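You operate a simulated robot arm through the tools that you are given. There is no shell and no other tool. Be economical: measure what you need, move in short steps, check, and stop when the job is done.

You are at the controls of a simulated two-armed robot. One attempt, no reset.

Task
Charge both pumps from the small bench to full: No. 342 in slot D, No. 353 in slot H.
Fine: lock them in, then switch the rack on.

The check looks at the end state, three seconds after you hand in, the way a careful person would. Anything else that was tipped, shoved, dropped, spilled or broken makes it a failure.

Robot
Two 6-joint arms with two-finger parallel grippers on one trunk, on a base that drives. Base frame: it is fixed to the floor where the robot stands at the start and does not move with it; the origin is under the middle of the robot, x ahead of it, y to its left, z up. Lengths are in m, angles in degrees, forces in N, time in s.
The left shoulder is at the start at [0.08, 0.216, 1.571], the right one opposite. With the tool pointing down near the work surface each hand reaches from about 0.1 to 0.72 m from the robot's upright axis, wherever it stands, measured 20 degrees to its own side. Places, roughly: catch [0.5, -0.1, 1]; mains switch [0.4, -1.4, 0.9]. Payload 3.43 kg a hand.
Tool frame (each hand has its own): the origin (TCP) lies between the finger pads and is the grasp point; the fingertips stand 0.03 m ahead of it; z points along the fingers, y is the line along which they close. Largest opening 0.094 m; finger width 0.028, thickness 0.01; the body of the gripper, 0.05 by 0.096 m, starts 0.055 m behind the TCP.
Orientation is that of the tool frame in the base frame, as a unit quaternion [x, y, z, w]. With the fingers straight down and closing along the base's y, the tool's x points along the base's -x, its y along +y and its z along -z.

Tools
- The arms move only by the tool servo_tool. It takes "left_increments", "right_increments" or both (then of equal length, played together; a hand with none holds still); each is a list of rows, each a list of 2 entries, a list of its own where there are three numbers: the shift along the tool's x, y, z in units of 500 mm (1.0 is 500 mm), then the turn, a rotation vector about the tool's x, y, z in units of 180 degrees (1.0 is 180 degrees). In form: [[[tx, ty, tz], [rx, ry, rz]], ...]. A call has 1 to 20 rows; each row is the pose to reach, as a shift and turn from the pose commanded when the call began, along the tool's axes at that moment. "left_hand" and "right_hand" are, for a hand that has rows, the gripper command, from -1 (shut) to 1 (fully open), values between in proportion, set as the call begins (left out, the last holds). A call with a number of a shift or a turn outside -1 to 1 is refused whole. Each row takes 0.2 s and may step no farther than 0.05 m and 8.6 degrees from the row before; otherwise, or with a gripper value out of range, the whole call is refused. Where a pose cannot be reached the arm comes as near as it can. A force on the tool above 40 N (or 10 N above the force at the start of the call, whichever is more), or a blocked arm, ends the call early, and 0.2 s more pass. The fingers move at their own pace (about 0.072 m/s each) and stop on an object; they squeeze with about 34 N. The grip force told is the motor's: it shows also when the fingers shut on nothing. Time passes only in rows, and 0.2 s behind the last, so rows that repeat a pose let the fingers close. The reply holds the time, the measured pose of the TCP, the force on the tool along the base axes, the opening and the grip force, in the units named above and with some noise, with the torque about the TCP (base axes, N m) and any sound that the robot's microphone picked up.
- Cameras (640 x 400 px; columns grow to the right, rows downward): "scene" is now at [0.0991, -0.0344, 1.7207]; the picture's right is [-0.53, -0.85, 0.00], its down [-0.71, 0.44, -0.55] and it looks along [0.47, -0.29, -0.83] (base axes); focal length 251 px, centre (320, 200). "left" rides on the left gripper at [0.076, -0.014, -0.102] in its tool frame; the picture's right is [0.18, 0.98, 0.00], its down [-0.75, 0.14, -0.64] and it looks along [-0.63, 0.12, 0.77] (tool axes); focal length 243 px, centre (320, 200). "right" rides on the right gripper at [0.076, 0.014, -0.103] in its tool frame; the picture's right is [-0.18, 0.98, 0.00], its down [-0.75, -0.14, -0.64] and it looks along [-0.63, -0.12, 0.77] (tool axes); focal length 243 px, centre (320, 200). There is no depth. A picture from a camera that has moved, and an enlarged one, comes with that camera's place and axes in the base frame and with its lens. The place of the scene camera against the robot may be out by one fixed shift of up to 0.012 m in any direction.
- grab_frame(camera): a new picture of that camera. No time passes.
- move_column(by): slides the trunk up (or, below 0, down) by that many m; the arms and the scene camera ride with it, the base frame stays. It gives what a move gives, with no picture.
- base_move(legs): drives the robot by 1 to 6 legs, each [ahead, left, turn to the left] in m, m and degrees, along the robot's own axes; the way and the turn of a leg run together, so that a leg with both is an arc; at most 1.5 m and 180 degrees a leg. The arms and the cameras ride along, it lands a little off, and it stops where it bumps. It gives what a move gives.
- aim_head(pan, tilt): turns the head with the scene camera to pan (to the left, within 86 degrees either way) and tilt (down, from -29 to 69), counted from straight ahead of the robot. It gives what a move gives.
- zoom(camera, box): a new picture of the part [left, top, right, bottom] of that camera's present view, enlarged. No time passes.
- job_done(): hands the job in; it is judged then, once.

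Work in short steps. Places have to be worked out from the pictures, the camera data and where the tool is seen: move nearer, look again, correct. Check each grasp and each placing, and mend what went wrong. You have 120 turns and 88 pictures in all, those below and enlarged ones among them. Open the grippers and draw the arms clear of the work before you hand the job in, unless the task says otherwise; then end with one line.

The tools are called after "Call:" as name(argument=value, ...) on one line, values as JSON. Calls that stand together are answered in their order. servo_tool: Moves the arms, as the interface text tells. Its arguments: {"type":"object","properties":{"left_increments":{"type":"array"},"left_hand":{"type":"number"},"right_increments":{"type":"array"},"right_hand":{"type":"number"}},"required":[]} The other tools are called the same way: move_column (by) slides the trunk up or down; base_move (legs) drives the base; aim_head (pan, tilt) turns the head that bears the scene camera; grab_frame (camera) takes a picture; zoom (camera, box) takes an enlarged picture of a part of a camera's view; job_done () hands the job in.

At the start:

```text
t: 0.0
left_tcp_pos: [0.4605, -0.0277, 1.0003]
left_tool_rot: [0.0, 1.0, 0.0, 0.0]
left_contact_force: [0.0, -0.2, -0.2]
left_moment: [0.06, -0.02, -0.02]
left_width: 0.0939
left_gripper_force: 0.1
right_tcp_pos: [0.3536, -0.2962, 1.0004]
right_tool_rot: [0.0, 1.0, -0.001, 0.0]
right_contact_force: [-0.1, 0.0, -0.1]
right_moment: [0.01, -0.02, 0.01]
right_width: 0.0939
right_gripper_force: 0.1
trunk travel left (down, up): [-0.801, 0.039]
robot x, y, heading: [-0.0019, -0.002, -0.1]
head pan, tilt: [-31.8, 56.6]
```

scene: 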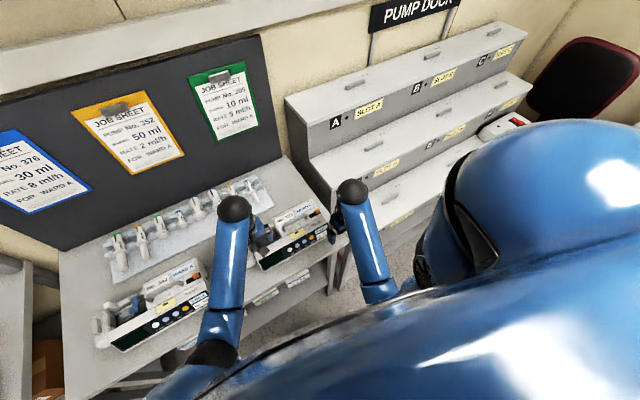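
right: 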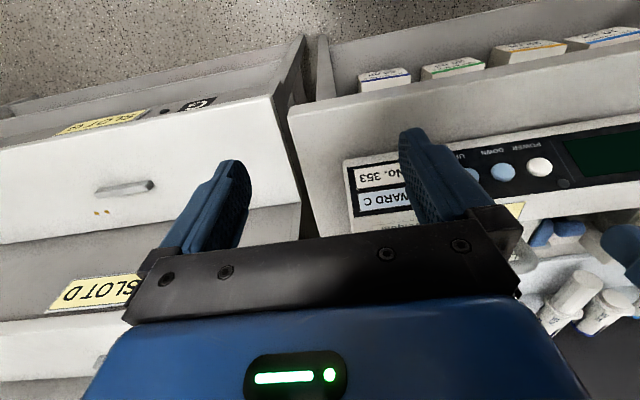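
left: 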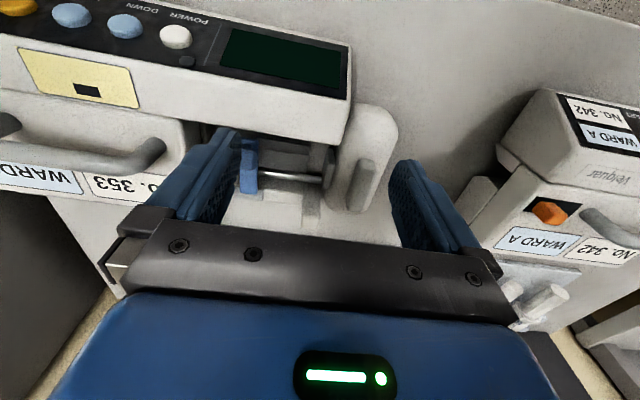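

The bench holds two pumps and the dock rack is to the right. I'll look at the rack and the bench with the head in other directions.

Call:
aim_head(pan=-55, tilt=35)

Call:
grab_frame(camera="scene")

Call:
aim_head(pan=0, tilt=50)

Call:
grab_frame(camera="scene")

```text
t: 0.9
left_tcp_pos: [0.4606, -0.0258, 1.0003]
left_tool_rot: [0.001, 1.0, 0.0, 0.001]
left_contact_force: [0.2, 1.2, 0.8]
left_moment: [0.03, 0.03, 0.0]
left_width: 0.0942
left_gripper_force: 0.0
right_tcp_pos: [0.3546, -0.296, 1.0003]
right_tool_rot: [0.0, 1.0, 0.0, 0.001]
right_contact_force: [-0.7, 0.0, -0.9]
right_moment: [0.01, 0.0, 0.01]
right_width: 0.0939
right_gripper_force: 0.0
trunk travel left (down, up): [-0.801, 0.039]
robot x, y, heading: [-0.0017, 0.0017, -0.2]
head pan, tilt: [-55.0, 35.0]
```

```text
84 pictures are left
camera scene: at [0.0901, -0.0693, 1.7508], right [-0.82, -0.57, 0.0], down [-0.33, 0.47, -0.82], along [0.47, -0.67, -0.57], focal length 251 px, centre (320, 200)
```

scene: 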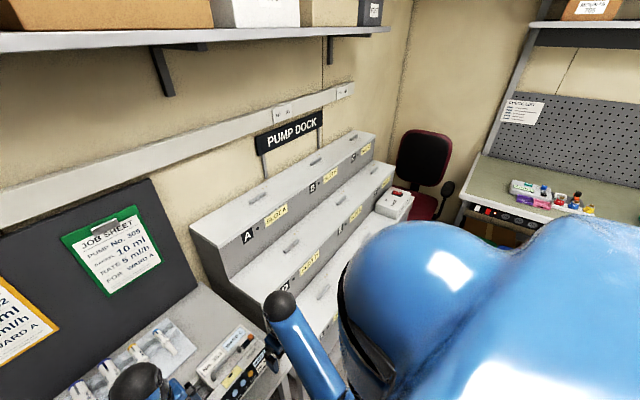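

```text
t: 2.1
left_tcp_pos: [0.4594, -0.0262, 0.9998]
left_tool_rot: [0.001, 1.0, 0.001, 0.001]
left_contact_force: [-0.3, -1.0, -0.7]
left_moment: [0.01, -0.04, 0.01]
left_width: 0.0941
left_gripper_force: 0.2
right_tcp_pos: [0.3548, -0.2957, 0.9993]
right_tool_rot: [0.0, 1.0, 0.0, 0.0]
right_contact_force: [-0.4, 0.0, -0.2]
right_moment: [0.01, -0.01, -0.02]
right_width: 0.0941
right_gripper_force: 0.1
trunk travel left (down, up): [-0.801, 0.039]
robot x, y, heading: [0.0025, -0.0007, 0.0]
head pan, tilt: [0.0, 50.0]
```

```text
83 pictures are left
camera scene: at [0.1164, 0.0027, 1.7292], right [0.0, -1.0, 0.0], down [-0.77, 0.0, -0.64], along [0.64, 0.0, -0.77], focal length 251 px, centre (320, 200)
```

scene: 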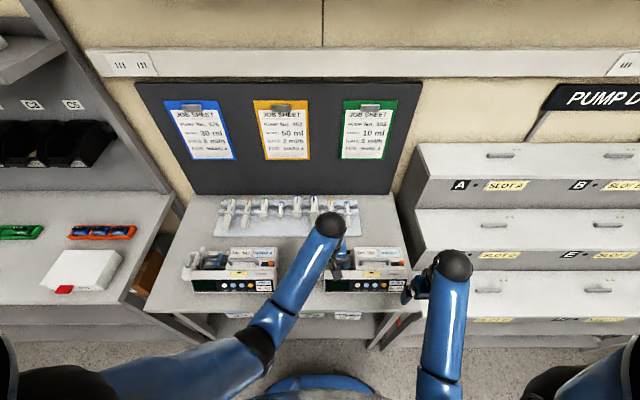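

Let me see details of the rack and the pumps.

Call:
zoom(camera="scene", box=[380, 70, 640, 350])

Call:
zoom(camera="scene", box=[170, 190, 420, 350])

```text
1.43 times, centred on (510, 210) of scene
camera zoom: at [0.1164, 0.0027, 1.7292], right [0.0, -1.0, 0.0], down [-0.77, 0.0, -0.64], along [0.64, 0.0, -0.77], focal length 359 px, centre (49, 186)
```

zoom: 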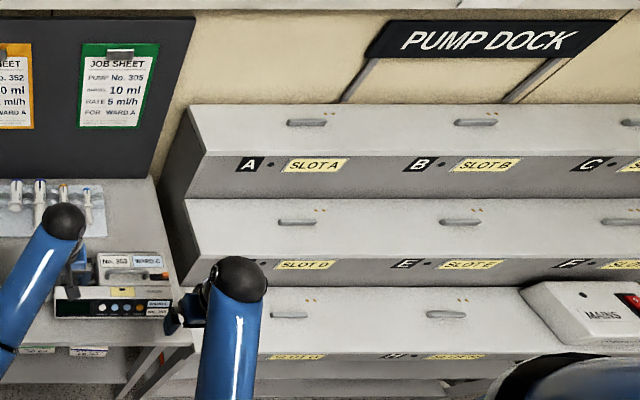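

```text
2.50 times, centred on (295, 270) of scene
camera zoom: at [0.1164, 0.0027, 1.7292], right [0.0, -1.0, 0.0], down [-0.77, 0.0, -0.64], along [0.64, 0.0, -0.77], focal length 628 px, centre (382, 25)
```

zoom: 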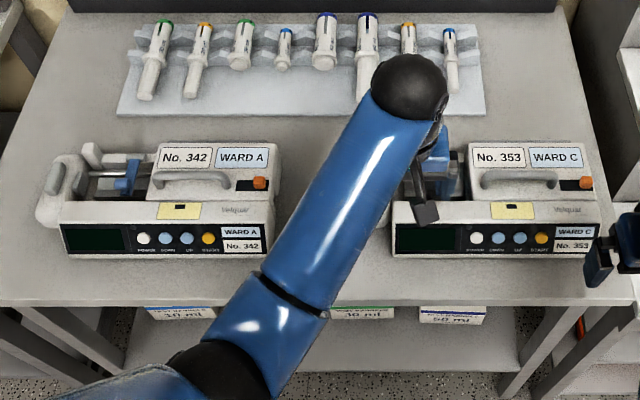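

Orange parts at the pumps' right ends are probably the catches. I'll lift both hands for a better look at the pumps with the wrist cameras.

Call:
servo_tool(left_increments=[[[0, 0, -0.1], [0, 0, 0]], [[0, 0, -0.2], [0, 0, 0]], [[0, 0, -0.3], [0, 0, 0]], [[0, 0.1, -0.3], [0, 0, 0]], [[0, 0.2, -0.3], [0, 0, 0]], [[0, 0.3, -0.3], [0, 0, 0]], [[0, 0.4, -0.3], [0, 0, 0]], [[0, 0.5, -0.3], [0, 0, 0]]], right_increments=[[[0, 0, -0.1], [0, 0, 0]], [[0, 0, -0.2], [0, 0, 0]], [[0, 0, -0.3], [0, 0, 0]], [[0, 0.05, -0.3], [0, 0, 0]], [[0, 0.1, -0.3], [0, 0, 0]], [[0, 0.15, -0.3], [0, 0, 0]], [[0, 0.2, -0.3], [0, 0, 0]], [[0, 0.2, -0.3], [0, 0, 0]]])

Call:
grab_frame(camera="right")

Call:
grab_frame(camera="left")

Call:
grab_frame(camera="scene")

```text
t: 3.9
left_tcp_pos: [0.5068, 0.2102, 1.0239]
left_tool_rot: [0.001, 1.0, 0.0, 0.004]
left_contact_force: [0.3, 0.8, 0.5]
left_moment: [-0.02, 0.0, 0.01]
left_width: 0.0936
left_gripper_force: 0.1
left hand out of reach, approached as far as the arm can: row 1, 2, 3, 4, 5, 6, 7, 8
right_tcp_pos: [0.3339, -0.1994, 1.0074]
right_tool_rot: [0.0, 1.0, -0.001, 0.002]
right_contact_force: [0.4, -0.1, -0.7]
right_moment: [0.04, -0.03, -0.02]
right_width: 0.0939
right_gripper_force: 0.0
right hand out of reach, approached as far as the arm can: row 1, 2, 3, 4, 5, 6, 7, 8
trunk travel left (down, up): [-0.801, 0.039]
robot x, y, heading: [-0.0017, 0.0021, 0.0]
head pan, tilt: [0.0, 50.0]
```

```text
80 pictures are left
camera right: at [0.258, -0.1851, 1.1081], right [0.18, 0.98, 0.0], down [0.75, -0.14, 0.65], along [0.63, -0.12, -0.76], focal length 243 px, centre (320, 200)
```

right: 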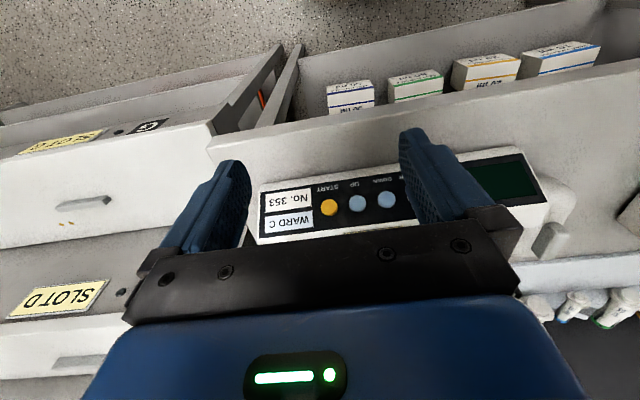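

```text
79 pictures are left
camera left: at [0.4292, 0.1963, 1.1267], right [-0.18, 0.98, 0.0], down [0.75, 0.14, 0.65], along [0.64, 0.12, -0.76], focal length 243 px, centre (320, 200)
```

left: 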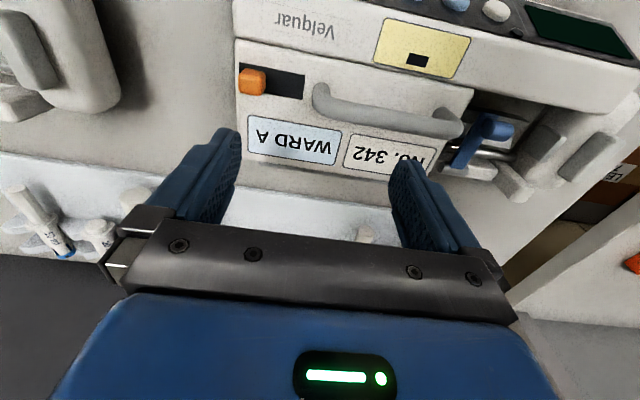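

```text
78 pictures are left
camera scene: at [0.1164, 0.0052, 1.7291], right [0.0, -1.0, 0.0], down [-0.77, 0.0, -0.64], along [0.64, 0.0, -0.77], focal length 251 px, centre (320, 200)
```

scene: 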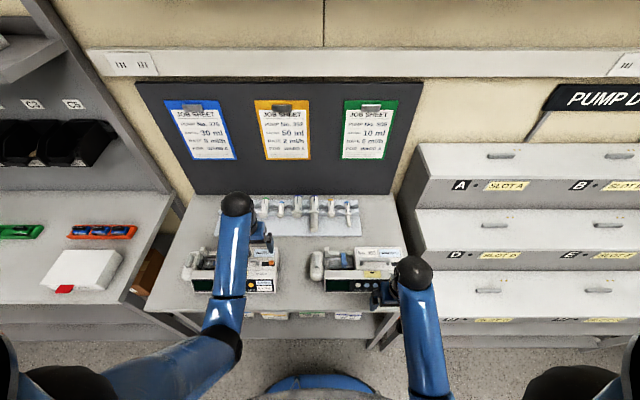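

The catch is an orange slider in a slot beside each handle. Vertical room is tight, so I raise the trunk fully and test how high the left hand can go farther out.

Call:
move_column(by=0.038)

Call:
servo_tool(left_increments=[[[-0.05, 0, -0.08], [0, 0, 0]], [[-0.1, 0, -0.15], [0, 0, 0]], [[-0.15, 0, -0.2], [0, 0, 0]], [[-0.15, 0, -0.2], [0, 0, 0]]])

Call:
grab_frame(camera="left")

```text
t: 4.7
left_tcp_pos: [0.5063, 0.2077, 1.0635]
left_tool_rot: [0.0, 1.0, 0.0, 0.004]
left_contact_force: [0.3, 0.8, -0.5]
left_moment: [0.0, -0.04, 0.03]
left_width: 0.094
left_gripper_force: 0.0
right_tcp_pos: [0.3347, -0.2016, 1.0447]
right_tool_rot: [0.0, 1.0, -0.001, 0.003]
right_contact_force: [-0.4, -0.5, -0.8]
right_moment: [0.02, -0.01, -0.01]
right_width: 0.0937
right_gripper_force: 0.1
trunk travel left (down, up): [-0.839, 0.001]
robot x, y, heading: [-0.0003, 0.0015, 0.1]
head pan, tilt: [0.0, 50.0]
```

```text
t: 5.7
left_tcp_pos: [0.6136, 0.2071, 1.125]
left_tool_rot: [0.0, 1.0, 0.0, 0.005]
left_contact_force: [-0.3, 1.6, 0.2]
left_moment: [0.06, -0.01, 0.0]
left_width: 0.0944
left_gripper_force: 0.1
left hand out of reach, approached as far as the arm can: row 1, 2, 3, 4
right_tcp_pos: [0.3339, -0.2024, 1.0443]
right_tool_rot: [0.001, 1.0, 0.001, 0.002]
right_contact_force: [0.4, -0.1, 0.2]
right_moment: [0.03, -0.04, -0.01]
right_width: 0.0939
right_gripper_force: 0.0
trunk travel left (down, up): [-0.839, 0.001]
robot x, y, heading: [-0.0007, 0.0, 0.0]
head pan, tilt: [0.0, 50.0]
```

```text
77 pictures are left
camera left: at [0.5365, 0.1925, 1.2265], right [-0.18, 0.98, 0.0], down [0.75, 0.14, 0.65], along [0.64, 0.12, -0.76], focal length 243 px, centre (320, 200)
```

left: 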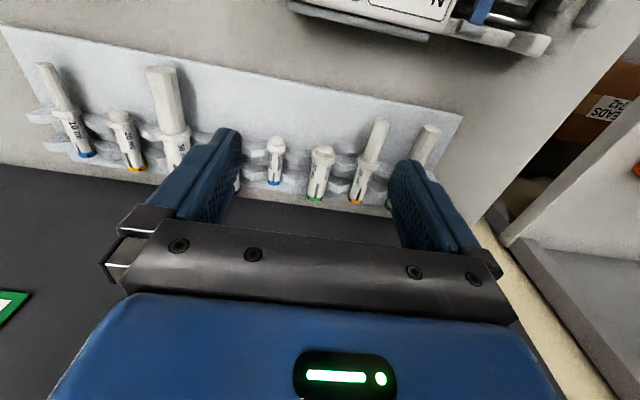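

Farther out the hand gets to z 1.125. I back the robot 0.15 m so the left hand stands above pump 342's handle.

Call:
base_move(legs=[[-0.15, 0, 0]])

Call:
grab_frame(camera="left")

Call:
grab_frame(camera="scene")

```text
t: 7.1
left_tcp_pos: [0.4699, 0.2082, 1.1213]
left_tool_rot: [-0.002, 1.0, 0.0, 0.002]
left_contact_force: [0.0, -0.1, -0.6]
left_moment: [0.01, 0.04, -0.04]
left_width: 0.0941
left_gripper_force: 0.1
right_tcp_pos: [0.1905, -0.2012, 1.0438]
right_tool_rot: [-0.001, 1.0, 0.0, 0.001]
right_contact_force: [0.4, 0.5, 0.1]
right_moment: [-0.04, 0.0, -0.01]
right_width: 0.0937
right_gripper_force: 0.2
trunk travel left (down, up): [-0.839, 0.001]
robot x, y, heading: [-0.1436, 0.0007, -0.0]
head pan, tilt: [0.0, 50.0]
```

```text
76 pictures are left
camera left: at [0.3933, 0.1934, 1.2241], right [-0.19, 0.98, 0.0], down [0.75, 0.14, 0.65], along [0.63, 0.12, -0.76], focal length 243 px, centre (320, 200)
```

left: 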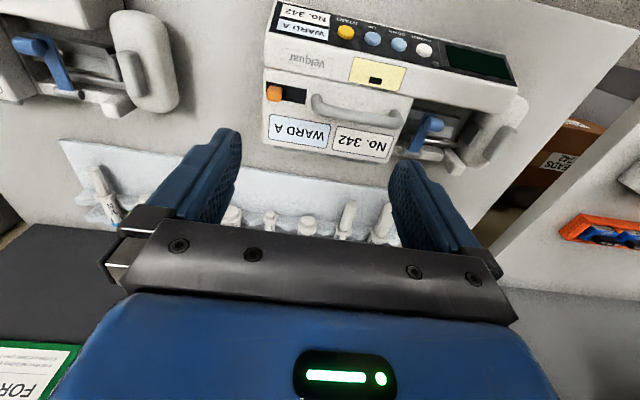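

```text
75 pictures are left
camera scene: at [-0.0249, 0.0028, 1.7667], right [0.0, -1.0, 0.0], down [-0.77, 0.0, -0.64], along [0.64, 0.0, -0.77], focal length 251 px, centre (320, 200)
```

scene: 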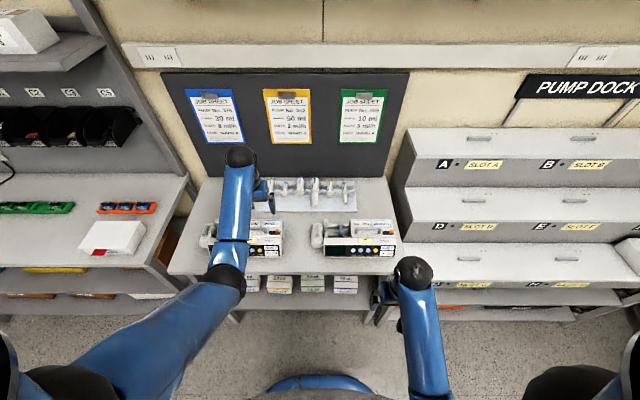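

I now have the handle at about (0.47, 0.248), with its length along y. I turn the left hand 90° so it closes along x, and centre it over the handle.

Call:
servo_tool(left_increments=[[[0, 0.01, 0], [0, 0, 0.0455]], [[0, 0.02, 0], [0, 0, 0.0909]], [[0, 0.03, 0], [0, 0, 0.1364]], [[0, 0.04, 0], [0, 0, 0.1818]], [[0, 0.05, 0], [0, 0, 0.2273]], [[0, 0.06, 0], [0, 0, 0.2727]], [[0, 0.07, 0], [0, 0, 0.3182]], [[0, 0.08, 0], [0, 0, 0.3636]], [[0, 0.08, 0], [0, 0, 0.4091]], [[0, 0.08, 0], [0, 0, 0.4545]], [[0, 0.08, 0], [0, 0, 0.5]], [[0, 0.08, 0], [0, 0, 0.5]]])

Call:
grab_frame(camera="left")

```text
t: 9.7
left_tcp_pos: [0.4671, 0.2472, 1.1237]
left_tool_rot: [0.707, 0.707, 0.002, 0.003]
left_contact_force: [-1.1, 0.5, -0.2]
left_moment: [0.01, 0.0, -0.01]
left_width: 0.0939
left_gripper_force: 0.0
right_tcp_pos: [0.1884, -0.2004, 1.0444]
right_tool_rot: [-0.001, 1.0, -0.001, 0.002]
right_contact_force: [-0.3, 0.3, -0.8]
right_moment: [-0.03, 0.02, -0.02]
right_width: 0.094
right_gripper_force: 0.1
trunk travel left (down, up): [-0.839, 0.001]
robot x, y, heading: [-0.1489, 0.0001, 0.0]
head pan, tilt: [0.0, 50.0]
```

```text
74 pictures are left
camera left: at [0.4514, 0.3239, 1.2265], right [0.98, 0.18, 0.01], down [0.14, -0.75, 0.64], along [0.12, -0.63, -0.77], focal length 243 px, centre (320, 200)
```

left: 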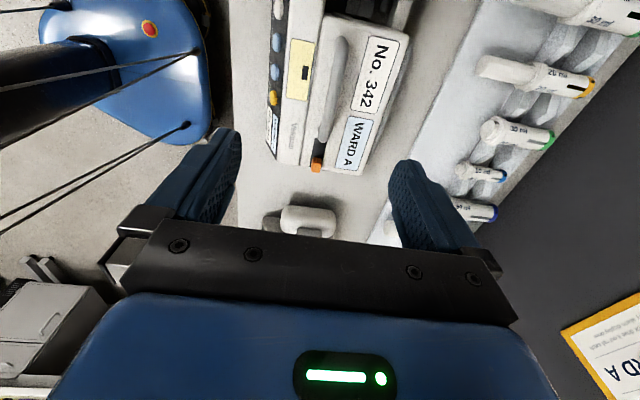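

The handle lies between the finger lines. I descend to z≈1.035 and look again.

Call:
servo_tool(left_increments=[[[0.01, 0.01, 0.06], [0, 0, 0]], [[0.01, 0.01, 0.12], [0, 0, 0]], [[0.01, 0.01, 0.176], [0, 0, 0]], [[0.01, 0.01, 0.176], [0, 0, 0]]])

Call:
grab_frame(camera="left")

Call:
zoom(camera="scene", box=[180, 180, 420, 330])

```text
t: 10.7
left_tcp_pos: [0.4722, 0.2532, 1.0346]
left_tool_rot: [0.706, 0.708, 0.003, 0.004]
left_contact_force: [-1.0, 0.5, 0.2]
left_moment: [0.02, -0.02, 0.0]
left_width: 0.0942
left_gripper_force: 0.0
right_tcp_pos: [0.1892, -0.2011, 1.0449]
right_tool_rot: [-0.001, 1.0, 0.0, 0.003]
right_contact_force: [-0.2, 0.0, 0.3]
right_moment: [0.03, -0.03, -0.03]
right_width: 0.094
right_gripper_force: 0.0
trunk travel left (down, up): [-0.839, 0.001]
robot x, y, heading: [-0.1473, 0.0035, -0.0]
head pan, tilt: [0.0, 50.0]
```

```text
73 pictures are left
camera left: at [0.4561, 0.33, 1.1369], right [0.98, 0.19, 0.01], down [0.14, -0.75, 0.64], along [0.13, -0.63, -0.77], focal length 243 px, centre (320, 200)
```

left: 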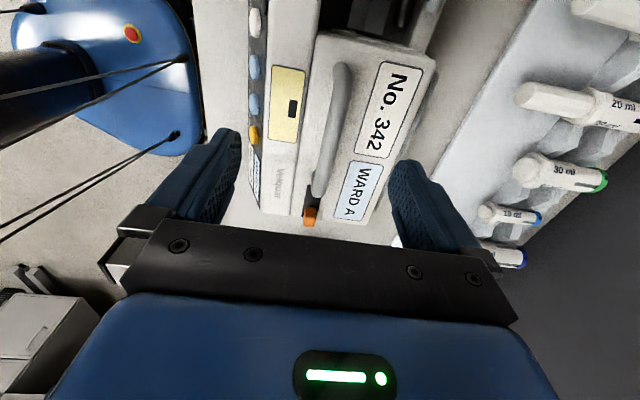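

```text
2.67 times, centred on (300, 255) of scene
camera zoom: at [-0.0308, 0.0028, 1.7672], right [0.0, -1.0, 0.0], down [-0.77, 0.0, -0.64], along [0.64, 0.0, -0.77], focal length 669 px, centre (373, 53)
```

zoom: 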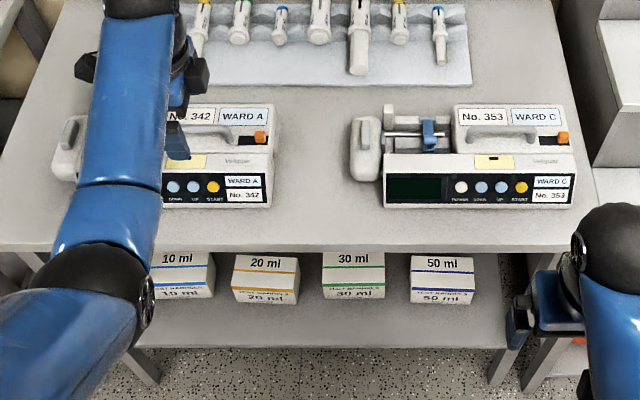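

Triangulation puts the catch at z≈0.954 and the handle at x≈0.479, z≈0.97. I descend to z≈0.99 with a small x correction.

Call:
servo_tool(left_increments=[[[-0.006, 0.014, 0.03], [0, 0, 0]], [[-0.006, 0.014, 0.06], [0, 0, 0]], [[-0.006, 0.014, 0.09], [0, 0, 0]], [[-0.006, 0.014, 0.09], [0, 0, 0]]])

Call:
grab_frame(camera="left")

```text
t: 11.7
left_tcp_pos: [0.481, 0.248, 0.9912]
left_tool_rot: [0.706, 0.708, 0.003, 0.003]
left_contact_force: [1.1, -0.2, 0.7]
left_moment: [-0.01, -0.03, -0.02]
left_width: 0.094
left_gripper_force: 0.0
right_tcp_pos: [0.1874, -0.2021, 1.0445]
right_tool_rot: [-0.001, 1.0, 0.0, 0.002]
right_contact_force: [-0.1, -0.5, 0.0]
right_moment: [0.02, 0.02, -0.01]
right_width: 0.0938
right_gripper_force: 0.0
trunk travel left (down, up): [-0.839, 0.001]
robot x, y, heading: [-0.149, -0.0007, 0.1]
head pan, tilt: [0.0, 50.0]
```

```text
71 pictures are left
camera left: at [0.4646, 0.3243, 1.0937], right [0.98, 0.19, 0.01], down [0.14, -0.75, 0.64], along [0.13, -0.63, -0.77], focal length 243 px, centre (320, 200)
```

left: 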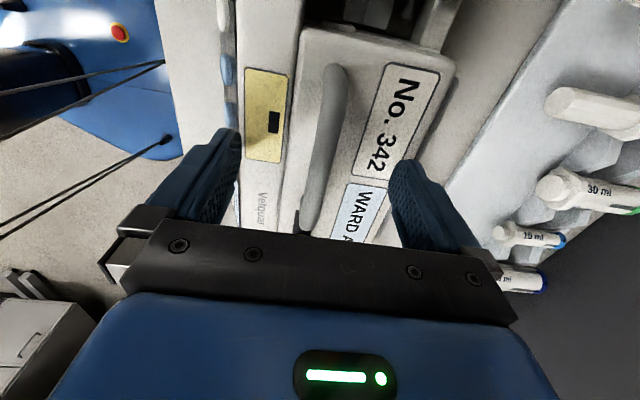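

The handle is between the fingers. I lower a little more with force watching.

Call:
servo_tool(left_increments=[[[0, -0.004, 0.01], [0, 0, 0]], [[0, -0.004, 0.02], [0, 0, 0]], [[0, -0.004, 0.028], [0, 0, 0]], [[0, -0.004, 0.028], [0, 0, 0]]])

Call:
zoom(camera="left", box=[180, 40, 480, 250])

```text
t: 12.7
left_tcp_pos: [0.4778, 0.2492, 0.9819]
left_tool_rot: [0.706, 0.708, 0.007, 0.005]
left_contact_force: [0.1, 3.5, 31.2]
left_moment: [-0.03, 1.52, -0.34]
left_width: 0.0941
left_gripper_force: 0.1
right_tcp_pos: [0.1853, -0.2012, 1.0456]
right_tool_rot: [-0.001, 1.0, 0.0, 0.004]
right_contact_force: [-0.5, 0.1, -0.9]
right_moment: [-0.04, -0.01, 0.02]
right_width: 0.094
right_gripper_force: 0.0
trunk travel left (down, up): [-0.839, 0.001]
robot x, y, heading: [-0.1496, 0.0009, -0.0]
head pan, tilt: [0.0, 50.0]
```

```text
1.90 times, centred on (330, 145) of left
camera zoom: at [0.4608, 0.3243, 1.0851], right [0.98, 0.19, 0.02], down [0.13, -0.75, 0.64], along [0.13, -0.63, -0.77], focal length 462 px, centre (301, 305)
```

zoom: 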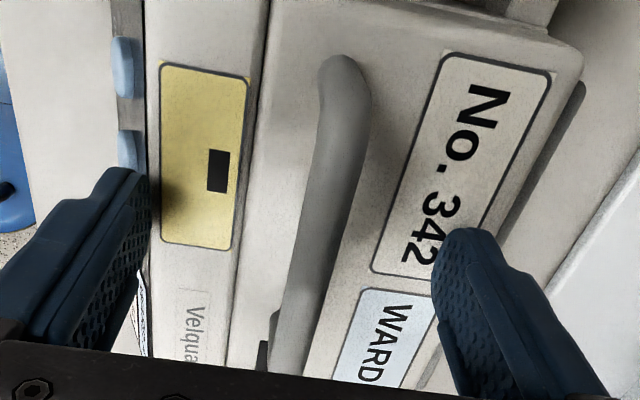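

The front finger rests lightly on the pump's front edge, and the pads already span the handle. I lift 4 mm and close.

Call:
servo_tool(left_increments=[[[0, 0, -0.03], [0, 0, 0]], [[0, 0, -0.03], [0, 0, 0]]])

Call:
servo_tool(left_increments=[[[0, 0, 0], [0, 0, 0]], [[0, 0, 0], [0, 0, 0]], [[0, 0, 0], [0, 0, 0]], [[0, 0, 0], [0, 0, 0]], [[0, 0, 0], [0, 0, 0]]], left_hand=-1)

Call:
zoom(camera="left", box=[180, 40, 480, 250])

```text
t: 13.3
left_tcp_pos: [0.4773, 0.2481, 0.993]
left_tool_rot: [0.706, 0.708, 0.002, 0.002]
left_contact_force: [0.2, -0.1, -0.1]
left_moment: [-0.02, -0.03, -0.01]
left_width: 0.0939
left_gripper_force: 0.1
right_tcp_pos: [0.1867, -0.1997, 1.0441]
right_tool_rot: [-0.001, 1.0, 0.0, 0.001]
right_contact_force: [0.1, 0.3, 1.0]
right_moment: [0.0, 0.0, -0.01]
right_width: 0.0941
right_gripper_force: 0.1
trunk travel left (down, up): [-0.839, 0.001]
robot x, y, heading: [-0.1455, -0.0013, 0.4]
head pan, tilt: [0.0, 50.0]
```

```text
t: 14.5
left_tcp_pos: [0.479, 0.2486, 0.9919]
left_tool_rot: [0.707, 0.707, 0.003, 0.003]
left_contact_force: [4.0, 0.1, -0.2]
left_moment: [0.11, -0.04, -0.14]
left_width: 0.0116
left_gripper_force: 34.9
right_tcp_pos: [0.1894, -0.2009, 1.0435]
right_tool_rot: [0.0, 1.0, 0.0, 0.0]
right_contact_force: [0.5, -0.3, 0.2]
right_moment: [-0.01, 0.01, 0.03]
right_width: 0.0944
right_gripper_force: 0.0
trunk travel left (down, up): [-0.839, 0.001]
robot x, y, heading: [-0.145, -0.0016, -0.0]
head pan, tilt: [0.0, 50.0]
```

```text
1.90 times, centred on (330, 145) of left
camera zoom: at [0.4633, 0.3249, 1.0953], right [0.98, 0.19, 0.01], down [0.14, -0.75, 0.64], along [0.13, -0.63, -0.77], focal length 462 px, centre (301, 305)
```

zoom: 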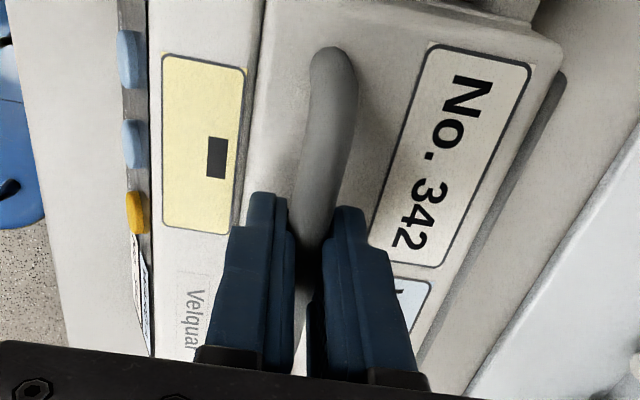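

It's gripped, but near the fingertips. I reopen slightly, descend until contact, and regrip deeper.

Call:
servo_tool(left_increments=[[[0, 0, 0], [0, 0, 0]], [[0, 0, 0], [0, 0, 0]], [[0, 0, 0.012], [0, 0, 0]], [[0, 0, 0.022], [0, 0, 0]], [[0, 0, 0.032], [0, 0, 0]], [[0, 0, 0.032], [0, 0, 0]]], left_hand=-0.2)

```text
t: 15.9
left_tcp_pos: [0.4806, 0.2493, 0.9822]
left_tool_rot: [0.706, 0.708, 0.006, 0.005]
left_contact_force: [-0.4, 4.0, 34.2]
left_moment: [-0.09, 0.82, -0.21]
left_width: 0.0383
left_gripper_force: 0.8
right_tcp_pos: [0.1853, -0.2015, 1.0458]
right_tool_rot: [-0.001, 1.0, 0.001, 0.004]
right_contact_force: [-0.4, 0.2, 0.1]
right_moment: [-0.02, -0.03, 0.0]
right_width: 0.094
right_gripper_force: 0.0
trunk travel left (down, up): [-0.839, 0.001]
robot x, y, heading: [-0.1468, -0.0005, 0.2]
head pan, tilt: [0.0, 50.0]
```

The body top is at z≈0.952. I come off it by about 3 mm, grip, and lift 5 cm as a test.

Call:
servo_tool(left_increments=[[[0, 0, -0.018], [0, 0, 0]], [[0, 0, -0.018], [0, 0, 0]]])

Call:
servo_tool(left_increments=[[[0, 0, 0], [0, 0, 0]], [[0, 0, 0], [0, 0, 0]], [[0, 0, 0], [0, 0, 0]], [[0, 0, 0], [0, 0, 0]]], left_hand=-1)

Call:
servo_tool(left_increments=[[[0, 0, -0.02], [0, 0, 0]], [[0, 0, -0.05], [0, 0, 0]], [[0, 0, -0.08], [0, 0, 0]], [[0, 0, -0.1], [0, 0, 0]], [[0, 0, -0.1], [0, 0, 0]]])

Call:
grab_frame(camera="left")

Call:
zoom(camera="scene", box=[180, 180, 420, 330])

```text
t: 16.5
left_tcp_pos: [0.4779, 0.2486, 0.9837]
left_tool_rot: [0.707, 0.708, 0.002, 0.002]
left_contact_force: [-0.8, -0.4, 0.4]
left_moment: [0.01, -0.01, -0.01]
left_width: 0.0376
left_gripper_force: 0.2
right_tcp_pos: [0.1881, -0.2004, 1.0446]
right_tool_rot: [-0.001, 1.0, 0.0, 0.003]
right_contact_force: [-0.8, 0.4, -0.2]
right_moment: [0.0, 0.0, 0.0]
right_width: 0.0941
right_gripper_force: 0.0
trunk travel left (down, up): [-0.839, 0.001]
robot x, y, heading: [-0.1494, -0.0018, 0.0]
head pan, tilt: [0.0, 50.0]
```

```text
t: 17.5
left_tcp_pos: [0.4788, 0.2484, 0.9866]
left_tool_rot: [0.706, 0.708, 0.002, 0.002]
left_contact_force: [2.2, -2.3, 2.6]
left_moment: [-0.45, -0.01, -0.17]
left_width: 0.0159
left_gripper_force: 34.1
right_tcp_pos: [0.188, -0.2019, 1.0441]
right_tool_rot: [-0.001, 1.0, 0.0, 0.003]
right_contact_force: [-0.1, 0.4, 0.0]
right_moment: [0.06, 0.01, 0.0]
right_width: 0.0939
right_gripper_force: 0.0
trunk travel left (down, up): [-0.839, 0.001]
robot x, y, heading: [-0.1469, -0.0006, -0.1]
head pan, tilt: [0.0, 50.0]
```

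```text
t: 18.7
left_tcp_pos: [0.4791, 0.249, 1.0351]
left_tool_rot: [0.706, 0.708, 0.003, 0.003]
left_contact_force: [-0.2, -0.1, -0.1]
left_moment: [-0.01, 0.01, 0.0]
left_width: 0.0
left_gripper_force: 33.3
right_tcp_pos: [0.1879, -0.2005, 1.0447]
right_tool_rot: [-0.001, 1.0, -0.001, 0.001]
right_contact_force: [0.2, 0.7, 0.2]
right_moment: [0.0, -0.02, 0.02]
right_width: 0.094
right_gripper_force: 0.1
trunk travel left (down, up): [-0.839, 0.001]
robot x, y, heading: [-0.145, -0.0, 0.3]
head pan, tilt: [0.0, 50.0]
```

```text
68 pictures are left
camera left: at [0.4629, 0.3261, 1.137], right [0.98, 0.19, 0.01], down [0.14, -0.75, 0.64], along [0.13, -0.63, -0.77], focal length 243 px, centre (320, 200)
```

left: 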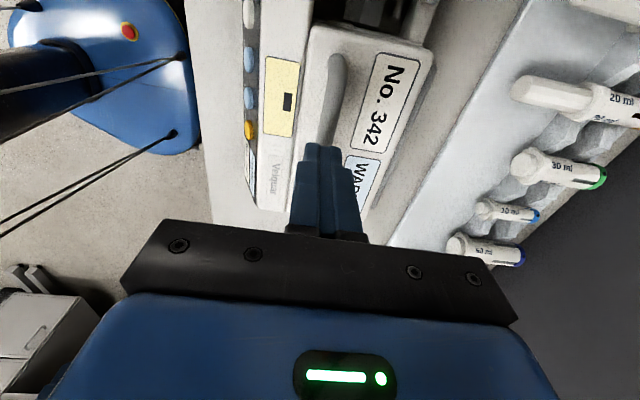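

```text
2.67 times, centred on (300, 255) of scene
camera zoom: at [-0.0296, 0.0035, 1.7671], right [0.0, -1.0, 0.0], down [-0.77, 0.0, -0.64], along [0.64, 0.0, -0.77], focal length 669 px, centre (373, 53)
```

zoom: 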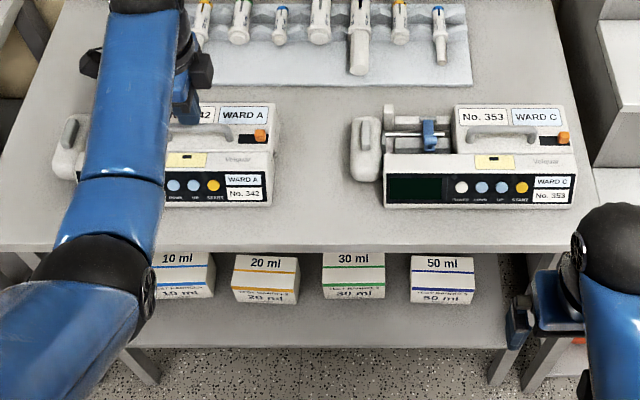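

The grip slid off: the tips only caught the upper curve of the round handle, because the front finger sat on the front ledge. I need a narrow opening so both fingers fit beside the handle. I'm measuring the gap.

Call:
servo_tool(left_increments=[[[0, 0, 0], [0, 0, 0]], [[0, 0, 0], [0, 0, 0]], [[0, 0, 0], [0, 0, 0]]], left_hand=-0.47)

Call:
zoom(camera="left", box=[240, 40, 420, 180])

```text
t: 19.5
left_tcp_pos: [0.4787, 0.2502, 1.0357]
left_tool_rot: [0.707, 0.707, 0.002, 0.002]
left_contact_force: [0.1, 0.0, 0.4]
left_moment: [0.0, -0.01, 0.05]
left_width: 0.0248
left_gripper_force: 0.1
right_tcp_pos: [0.1875, -0.2001, 1.0437]
right_tool_rot: [-0.001, 1.0, 0.0, 0.002]
right_contact_force: [0.4, 0.3, 0.7]
right_moment: [0.01, -0.03, -0.01]
right_width: 0.0941
right_gripper_force: 0.0
trunk travel left (down, up): [-0.839, 0.001]
robot x, y, heading: [-0.1509, 0.0006, 0.0]
head pan, tilt: [0.0, 50.0]
```

```text
2.86 times, centred on (330, 110) of left
camera zoom: at [0.4622, 0.3255, 1.137], right [0.98, 0.19, 0.01], down [0.14, -0.75, 0.64], along [0.12, -0.63, -0.77], focal length 693 px, centre (291, 457)
```

zoom: 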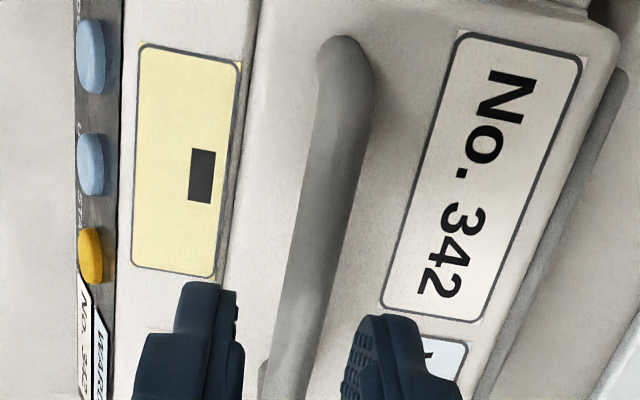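

Measured: handle centre x≈0.4845 (about 15 mm thick), ledge edge x≈0.461. I shift +6 mm in x, narrow to 22 mm and descend to z≈0.992.

Call:
servo_tool(left_increments=[[[0, 0.0116, 0.03], [0, 0, 0]], [[0, 0.0116, 0.06], [0, 0, 0]], [[0, 0.0116, 0.086], [0, 0, 0]], [[0, 0.0116, 0.086], [0, 0, 0]]], left_hand=-0.53)

Call:
zoom(camera="left", box=[220, 60, 430, 240])

```text
t: 20.5
left_tcp_pos: [0.4852, 0.2498, 0.9915]
left_tool_rot: [0.707, 0.707, 0.004, 0.003]
left_contact_force: [0.5, 0.1, -0.7]
left_moment: [-0.03, 0.0, 0.01]
left_width: 0.0219
left_gripper_force: 0.1
right_tcp_pos: [0.1886, -0.2011, 1.0427]
right_tool_rot: [-0.001, 1.0, 0.0, 0.003]
right_contact_force: [-0.2, -0.5, -0.4]
right_moment: [0.0, -0.01, 0.02]
right_width: 0.0937
right_gripper_force: 0.1
trunk travel left (down, up): [-0.839, 0.001]
robot x, y, heading: [-0.1465, -0.0006, 0.1]
head pan, tilt: [0.0, 50.0]
```

```text
2.22 times, centred on (325, 150) of left
camera zoom: at [0.4692, 0.3259, 1.0935], right [0.98, 0.19, 0.01], down [0.14, -0.75, 0.64], along [0.13, -0.63, -0.77], focal length 539 px, centre (309, 311)
```

zoom: 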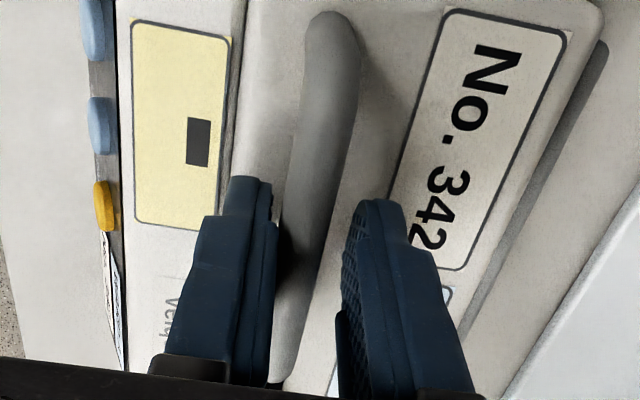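

The handle sits between the narrow fingers. I descend slowly to about z 0.973.

Call:
servo_tool(left_increments=[[[0, 0, 0.01], [0, 0, 0]], [[0, 0, 0.02], [0, 0, 0]], [[0, 0, 0.028], [0, 0, 0]], [[0, 0, 0.036], [0, 0, 0]], [[0, 0, 0.036], [0, 0, 0]]])

```text
t: 21.8
left_tcp_pos: [0.4865, 0.2505, 0.9816]
left_tool_rot: [0.707, 0.708, 0.008, 0.007]
left_contact_force: [-9.8, -1.7, 24.3]
left_moment: [-0.15, 0.82, -0.09]
left_width: 0.0281
left_gripper_force: 4.9
right_tcp_pos: [0.1861, -0.2015, 1.0447]
right_tool_rot: [0.0, 1.0, 0.0, 0.003]
right_contact_force: [1.0, -0.1, -0.1]
right_moment: [0.06, 0.04, 0.01]
right_width: 0.0939
right_gripper_force: 0.1
trunk travel left (down, up): [-0.839, 0.001]
robot x, y, heading: [-0.1473, -0.001, 0.0]
head pan, tilt: [0.0, 50.0]
stopped in row 5 (left hand): the force on the tool passed its limit at 42 N (the readings are from after the stop); the commanded pose is now the measured one
```

The fingers wedged instead of passing the handle. I lift off and use the right hand's camera, turned and tilted, for a side view of pump 353 to learn the handle's shape.

Call:
servo_tool(left_increments=[[[0, 0, -0.04], [0, 0, 0]], [[0, 0, -0.08], [0, 0, 0]], [[0, 0, -0.12], [0, 0, 0]], [[0, 0, -0.12], [0, 0, 0]], [[0, 0, -0.12], [0, 0, 0]], [[0, 0, -0.12], [0, 0, 0]], [[0, 0, -0.12], [0, 0, 0]], [[0, 0, -0.12], [0, 0, 0]], [[0, 0, -0.12], [0, 0, 0]], [[0, 0, -0.12], [0, 0, 0]], [[0, 0, -0.12], [0, 0, 0]], [[0, 0, -0.12], [0, 0, 0]]], right_increments=[[[-0.05, -0.03, 0], [0, 0, -0.0455]], [[-0.1, -0.06, 0], [0, 0, -0.0909]], [[-0.15, -0.09, 0], [0, 0, -0.1364]], [[-0.2, -0.12, 0], [0, 0, -0.1818]], [[-0.25, -0.15, 0], [0, 0, -0.2273]], [[-0.3, -0.18, 0], [0, 0, -0.2727]], [[-0.35, -0.21, 0], [0, 0, -0.3182]], [[-0.4, -0.24, 0], [0, 0, -0.3636]], [[-0.45, -0.26, 0], [0, 0, -0.4091]], [[-0.5, -0.28, 0], [0, 0, -0.4545]], [[-0.55, -0.28, 0], [0, 0, -0.5]], [[-0.55, -0.28, 0], [0, 0, -0.5]]])

Call:
grab_frame(camera="right")

```text
t: 24.4
left_tcp_pos: [0.4867, 0.2508, 1.0377]
left_tool_rot: [0.706, 0.708, 0.006, 0.005]
left_contact_force: [0.8, 0.1, 0.1]
left_moment: [0.01, 0.0, -0.03]
left_width: 0.022
left_gripper_force: 0.0
right_tcp_pos: [0.4636, -0.3409, 1.0474]
right_tool_rot: [0.708, -0.706, 0.002, -0.001]
right_contact_force: [0.3, 0.0, 0.6]
right_moment: [0.0, -0.04, 0.0]
right_width: 0.0938
right_gripper_force: 0.0
right hand out of reach, approached as far as the arm can: row 2
trunk travel left (down, up): [-0.839, 0.001]
robot x, y, heading: [-0.146, 0.0011, 0.1]
head pan, tilt: [0.0, 50.0]
```

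```text
64 pictures are left
camera right: at [0.4499, -0.4162, 1.1491], right [-0.98, 0.18, -0.01], down [0.13, 0.75, 0.64], along [0.12, 0.63, -0.77], focal length 243 px, centre (320, 200)
```

right: 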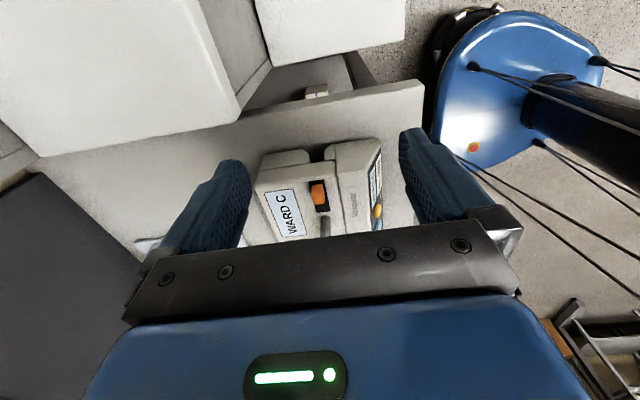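

The pump's end shows a groove between the front block and the housing. I tilt the right hand 38° to look along the handle from the side.

Call:
servo_tool(right_increments=[[[0.01, 0.02, 0.01], [0, -0.042, 0]], [[0.02, 0.04, 0.02], [0, -0.084, 0]], [[0.03, 0.04, 0.03], [0, -0.126, 0]], [[0.04, 0.04, 0.04], [0, -0.168, 0]], [[0.04, 0.04, 0.05], [0, -0.21, 0]], [[0.04, 0.04, 0.05], [0, -0.21, 0]]])

Call:
grab_frame(camera="right")

```text
t: 25.8
left_tcp_pos: [0.4871, 0.2514, 1.038]
left_tool_rot: [0.707, 0.707, 0.006, 0.004]
left_contact_force: [0.3, -0.2, -0.5]
left_moment: [-0.02, 0.0, 0.02]
left_width: 0.0222
left_gripper_force: 0.1
right_tcp_pos: [0.4438, -0.361, 1.0214]
right_tool_rot: [0.671, -0.667, -0.228, -0.23]
right_contact_force: [0.7, 0.7, 0.0]
right_moment: [-0.04, -0.01, 0.04]
right_width: 0.094
right_gripper_force: 0.0
trunk travel left (down, up): [-0.839, 0.001]
robot x, y, heading: [-0.1475, 0.0017, 0.2]
head pan, tilt: [0.0, 50.0]
```

```text
63 pictures are left
camera right: at [0.4297, -0.4836, 1.0547], right [-0.98, 0.14, 0.11], down [0.14, 0.2, 0.97], along [0.12, 0.97, -0.22], focal length 243 px, centre (320, 200)
```

right: 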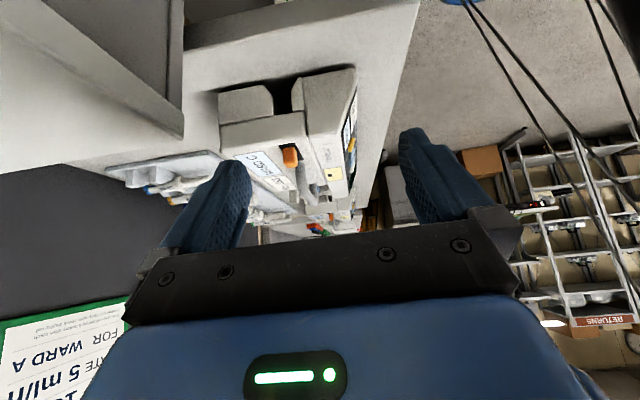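

Call:
zoom(camera="right", box=[205, 60, 375, 220])

```text
2.50 times, centred on (290, 140) of right
camera zoom: at [0.4297, -0.4836, 1.0547], right [-0.98, 0.14, 0.11], down [0.14, 0.2, 0.97], along [0.12, 0.97, -0.22], focal length 606 px, centre (395, 350)
```

zoom: 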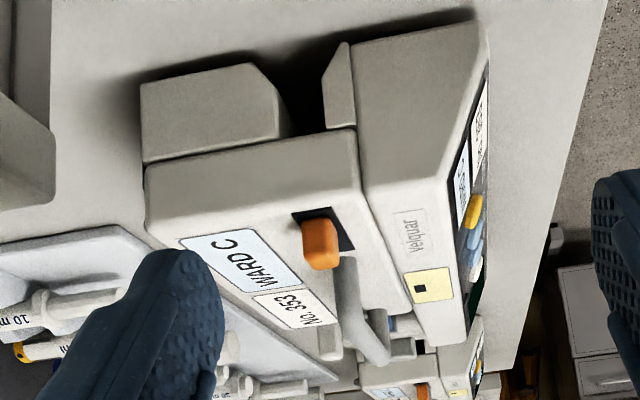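

The underside has a channel that fits the dock rail. I zoom in further on handle and top from this side view.

Call:
zoom(camera="right", box=[265, 125, 375, 215])

Call:
zoom(camera="scene", box=[200, 205, 410, 290])

```text
4.44 times, centred on (320, 170) of right
camera zoom: at [0.4297, -0.4836, 1.0547], right [-0.98, 0.14, 0.11], down [0.14, 0.2, 0.97], along [0.12, 0.97, -0.22], focal length 1078 px, centre (320, 333)
```

zoom: 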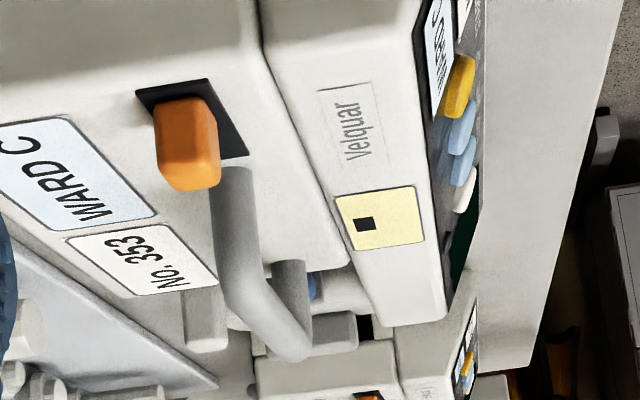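

```text
3.05 times, centred on (305, 248) of scene
camera zoom: at [-0.0307, 0.0031, 1.7672], right [0.0, -1.0, 0.0], down [-0.77, 0.0, -0.64], along [0.64, 0.0, -0.77], focal length 765 px, centre (366, 55)
```

zoom: 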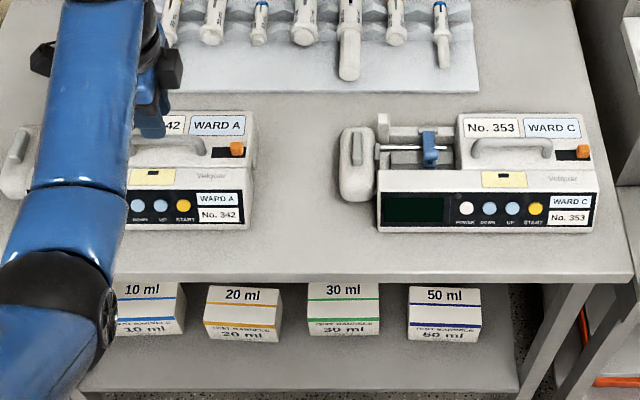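

Side view shows an arched handle standing over the body top. To settle its height I touch it from above with closed fingers.

Call:
servo_tool(left_increments=[[[0, -0.013, 0], [0, 0, 0]], [[0, -0.013, 0.02], [0, 0, 0]], [[0, -0.013, 0.03], [0, 0, 0]], [[0, -0.013, 0.04], [0, 0, 0]], [[0, -0.013, 0.05], [0, 0, 0]], [[0, -0.013, 0.06], [0, 0, 0]], [[0, -0.013, 0.07], [0, 0, 0]], [[0, -0.013, 0.08], [0, 0, 0]], [[0, -0.013, 0.09], [0, 0, 0]]], left_hand=-1)

```text
t: 27.2
left_tcp_pos: [0.4828, 0.2509, 1.0181]
left_tool_rot: [0.707, 0.707, 0.013, 0.01]
left_contact_force: [-11.8, -3.0, 28.1]
left_moment: [-0.49, 0.5, -0.16]
left_width: 0.0002
left_gripper_force: 32.8
right_tcp_pos: [0.4407, -0.3611, 1.0223]
right_tool_rot: [0.671, -0.667, -0.227, -0.232]
right_contact_force: [-0.5, -0.8, 0.0]
right_moment: [0.01, 0.02, 0.0]
right_width: 0.094
right_gripper_force: 0.2
trunk travel left (down, up): [-0.839, 0.001]
robot x, y, heading: [-0.1469, -0.0036, 0.2]
head pan, tilt: [0.0, 50.0]
stopped in row 7 (left hand): the force on the tool passed its limit at 46 N (the readings are from after the stop); the commanded pose is now the measured one
```

Bar top is at z≈0.987, so the earlier grip height was right. I regrip centred at x≈0.48 and lift only slightly while reading the forces.

Call:
servo_tool(left_increments=[[[0, 0, -0.03], [0, 0, 0]], [[0, -0.004, -0.03], [0, 0, 0]], [[0, -0.004, -0.03], [0, 0, 0]], [[0, -0.004, 0.0], [0, 0, 0]], [[0, -0.004, 0.03], [0, 0, 0]], [[0, -0.004, 0.062], [0, 0, 0]], [[0, -0.004, 0.062], [0, 0, 0]]], left_hand=0)

Call:
servo_tool(left_increments=[[[0, 0, 0], [0, 0, 0]], [[0, 0, 0], [0, 0, 0]], [[0, 0, 0], [0, 0, 0]], [[0, 0, 0], [0, 0, 0]]], left_hand=-1)

Call:
grab_frame(camera="left")

```text
t: 28.8
left_tcp_pos: [0.4844, 0.2527, 0.9829]
left_tool_rot: [0.706, 0.708, 0.011, 0.01]
left_contact_force: [-1.3, 0.6, 4.3]
left_moment: [0.0, 0.14, -0.03]
left_width: 0.0472
left_gripper_force: 0.0
right_tcp_pos: [0.4436, -0.3597, 1.0209]
right_tool_rot: [0.67, -0.668, -0.227, -0.23]
right_contact_force: [1.0, 0.2, 0.8]
right_moment: [-0.01, 0.03, 0.04]
right_width: 0.0941
right_gripper_force: 0.1
trunk travel left (down, up): [-0.839, 0.001]
robot x, y, heading: [-0.1477, -0.0024, -0.0]
head pan, tilt: [0.0, 50.0]
```

```text
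t: 29.8
left_tcp_pos: [0.4841, 0.2519, 0.9813]
left_tool_rot: [0.706, 0.708, 0.011, 0.01]
left_contact_force: [-4.0, -0.3, -0.1]
left_moment: [-0.05, -0.07, 0.13]
left_width: 0.0164
left_gripper_force: 33.8
right_tcp_pos: [0.4433, -0.36, 1.0212]
right_tool_rot: [0.67, -0.668, -0.227, -0.231]
right_contact_force: [0.0, -0.3, 0.5]
right_moment: [0.0, 0.01, -0.02]
right_width: 0.094
right_gripper_force: 0.0
trunk travel left (down, up): [-0.839, 0.001]
robot x, y, heading: [-0.1486, 0.0027, 0.1]
head pan, tilt: [0.0, 50.0]
```

```text
59 pictures are left
camera left: at [0.4659, 0.328, 1.0848], right [0.98, 0.19, 0.03], down [0.12, -0.75, 0.64], along [0.14, -0.63, -0.76], focal length 243 px, centre (320, 200)
```

left: 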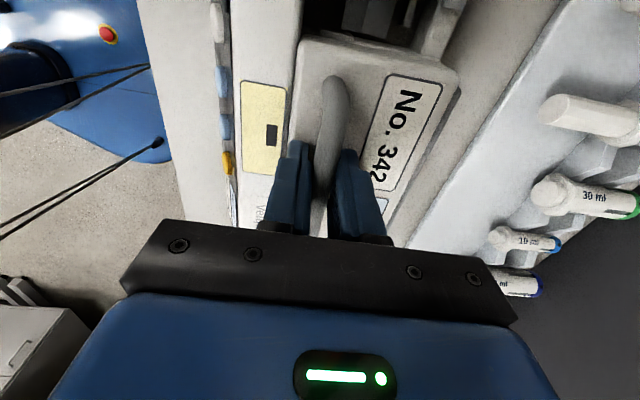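

Clean grip this time, width 0.0164 with the bar fully between the pads. Now a slow 1.5 cm lift.

Call:
servo_tool(left_increments=[[[0, 0, -0.005], [0, 0, 0]], [[0, 0, -0.01], [0, 0, 0]], [[0, 0, -0.015], [0, 0, 0]], [[0, 0, -0.02], [0, 0, 0]], [[0, 0, -0.025], [0, 0, 0]], [[0, 0, -0.03], [0, 0, 0]], [[0, 0, -0.03], [0, 0, 0]]])

Call:
grab_frame(camera="left")

```text
t: 31.4
left_tcp_pos: [0.4848, 0.2525, 0.9963]
left_tool_rot: [0.706, 0.708, 0.01, 0.009]
left_contact_force: [-0.2, -0.2, -10.5]
left_moment: [-0.31, -0.02, 0.0]
left_width: 0.016
left_gripper_force: 33.7
right_tcp_pos: [0.4455, -0.36, 1.0218]
right_tool_rot: [0.67, -0.668, -0.227, -0.23]
right_contact_force: [-0.4, -0.2, 0.1]
right_moment: [-0.02, -0.01, 0.02]
right_width: 0.094
right_gripper_force: 0.0
trunk travel left (down, up): [-0.839, 0.001]
robot x, y, heading: [-0.1495, -0.0029, 0.2]
head pan, tilt: [0.0, 50.0]
```

```text
58 pictures are left
camera left: at [0.4666, 0.3283, 1.0988], right [0.98, 0.19, 0.03], down [0.13, -0.75, 0.64], along [0.14, -0.63, -0.76], focal length 243 px, centre (320, 200)
```

left: 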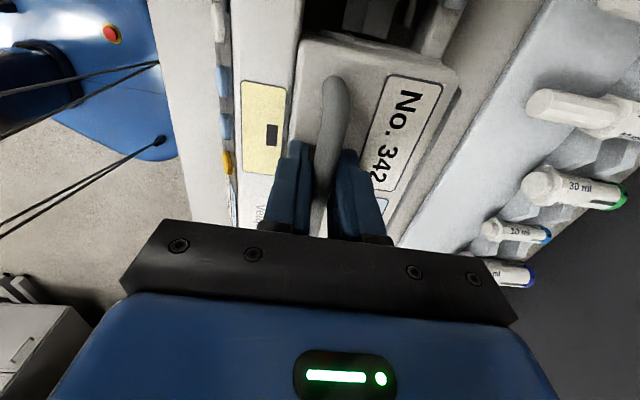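

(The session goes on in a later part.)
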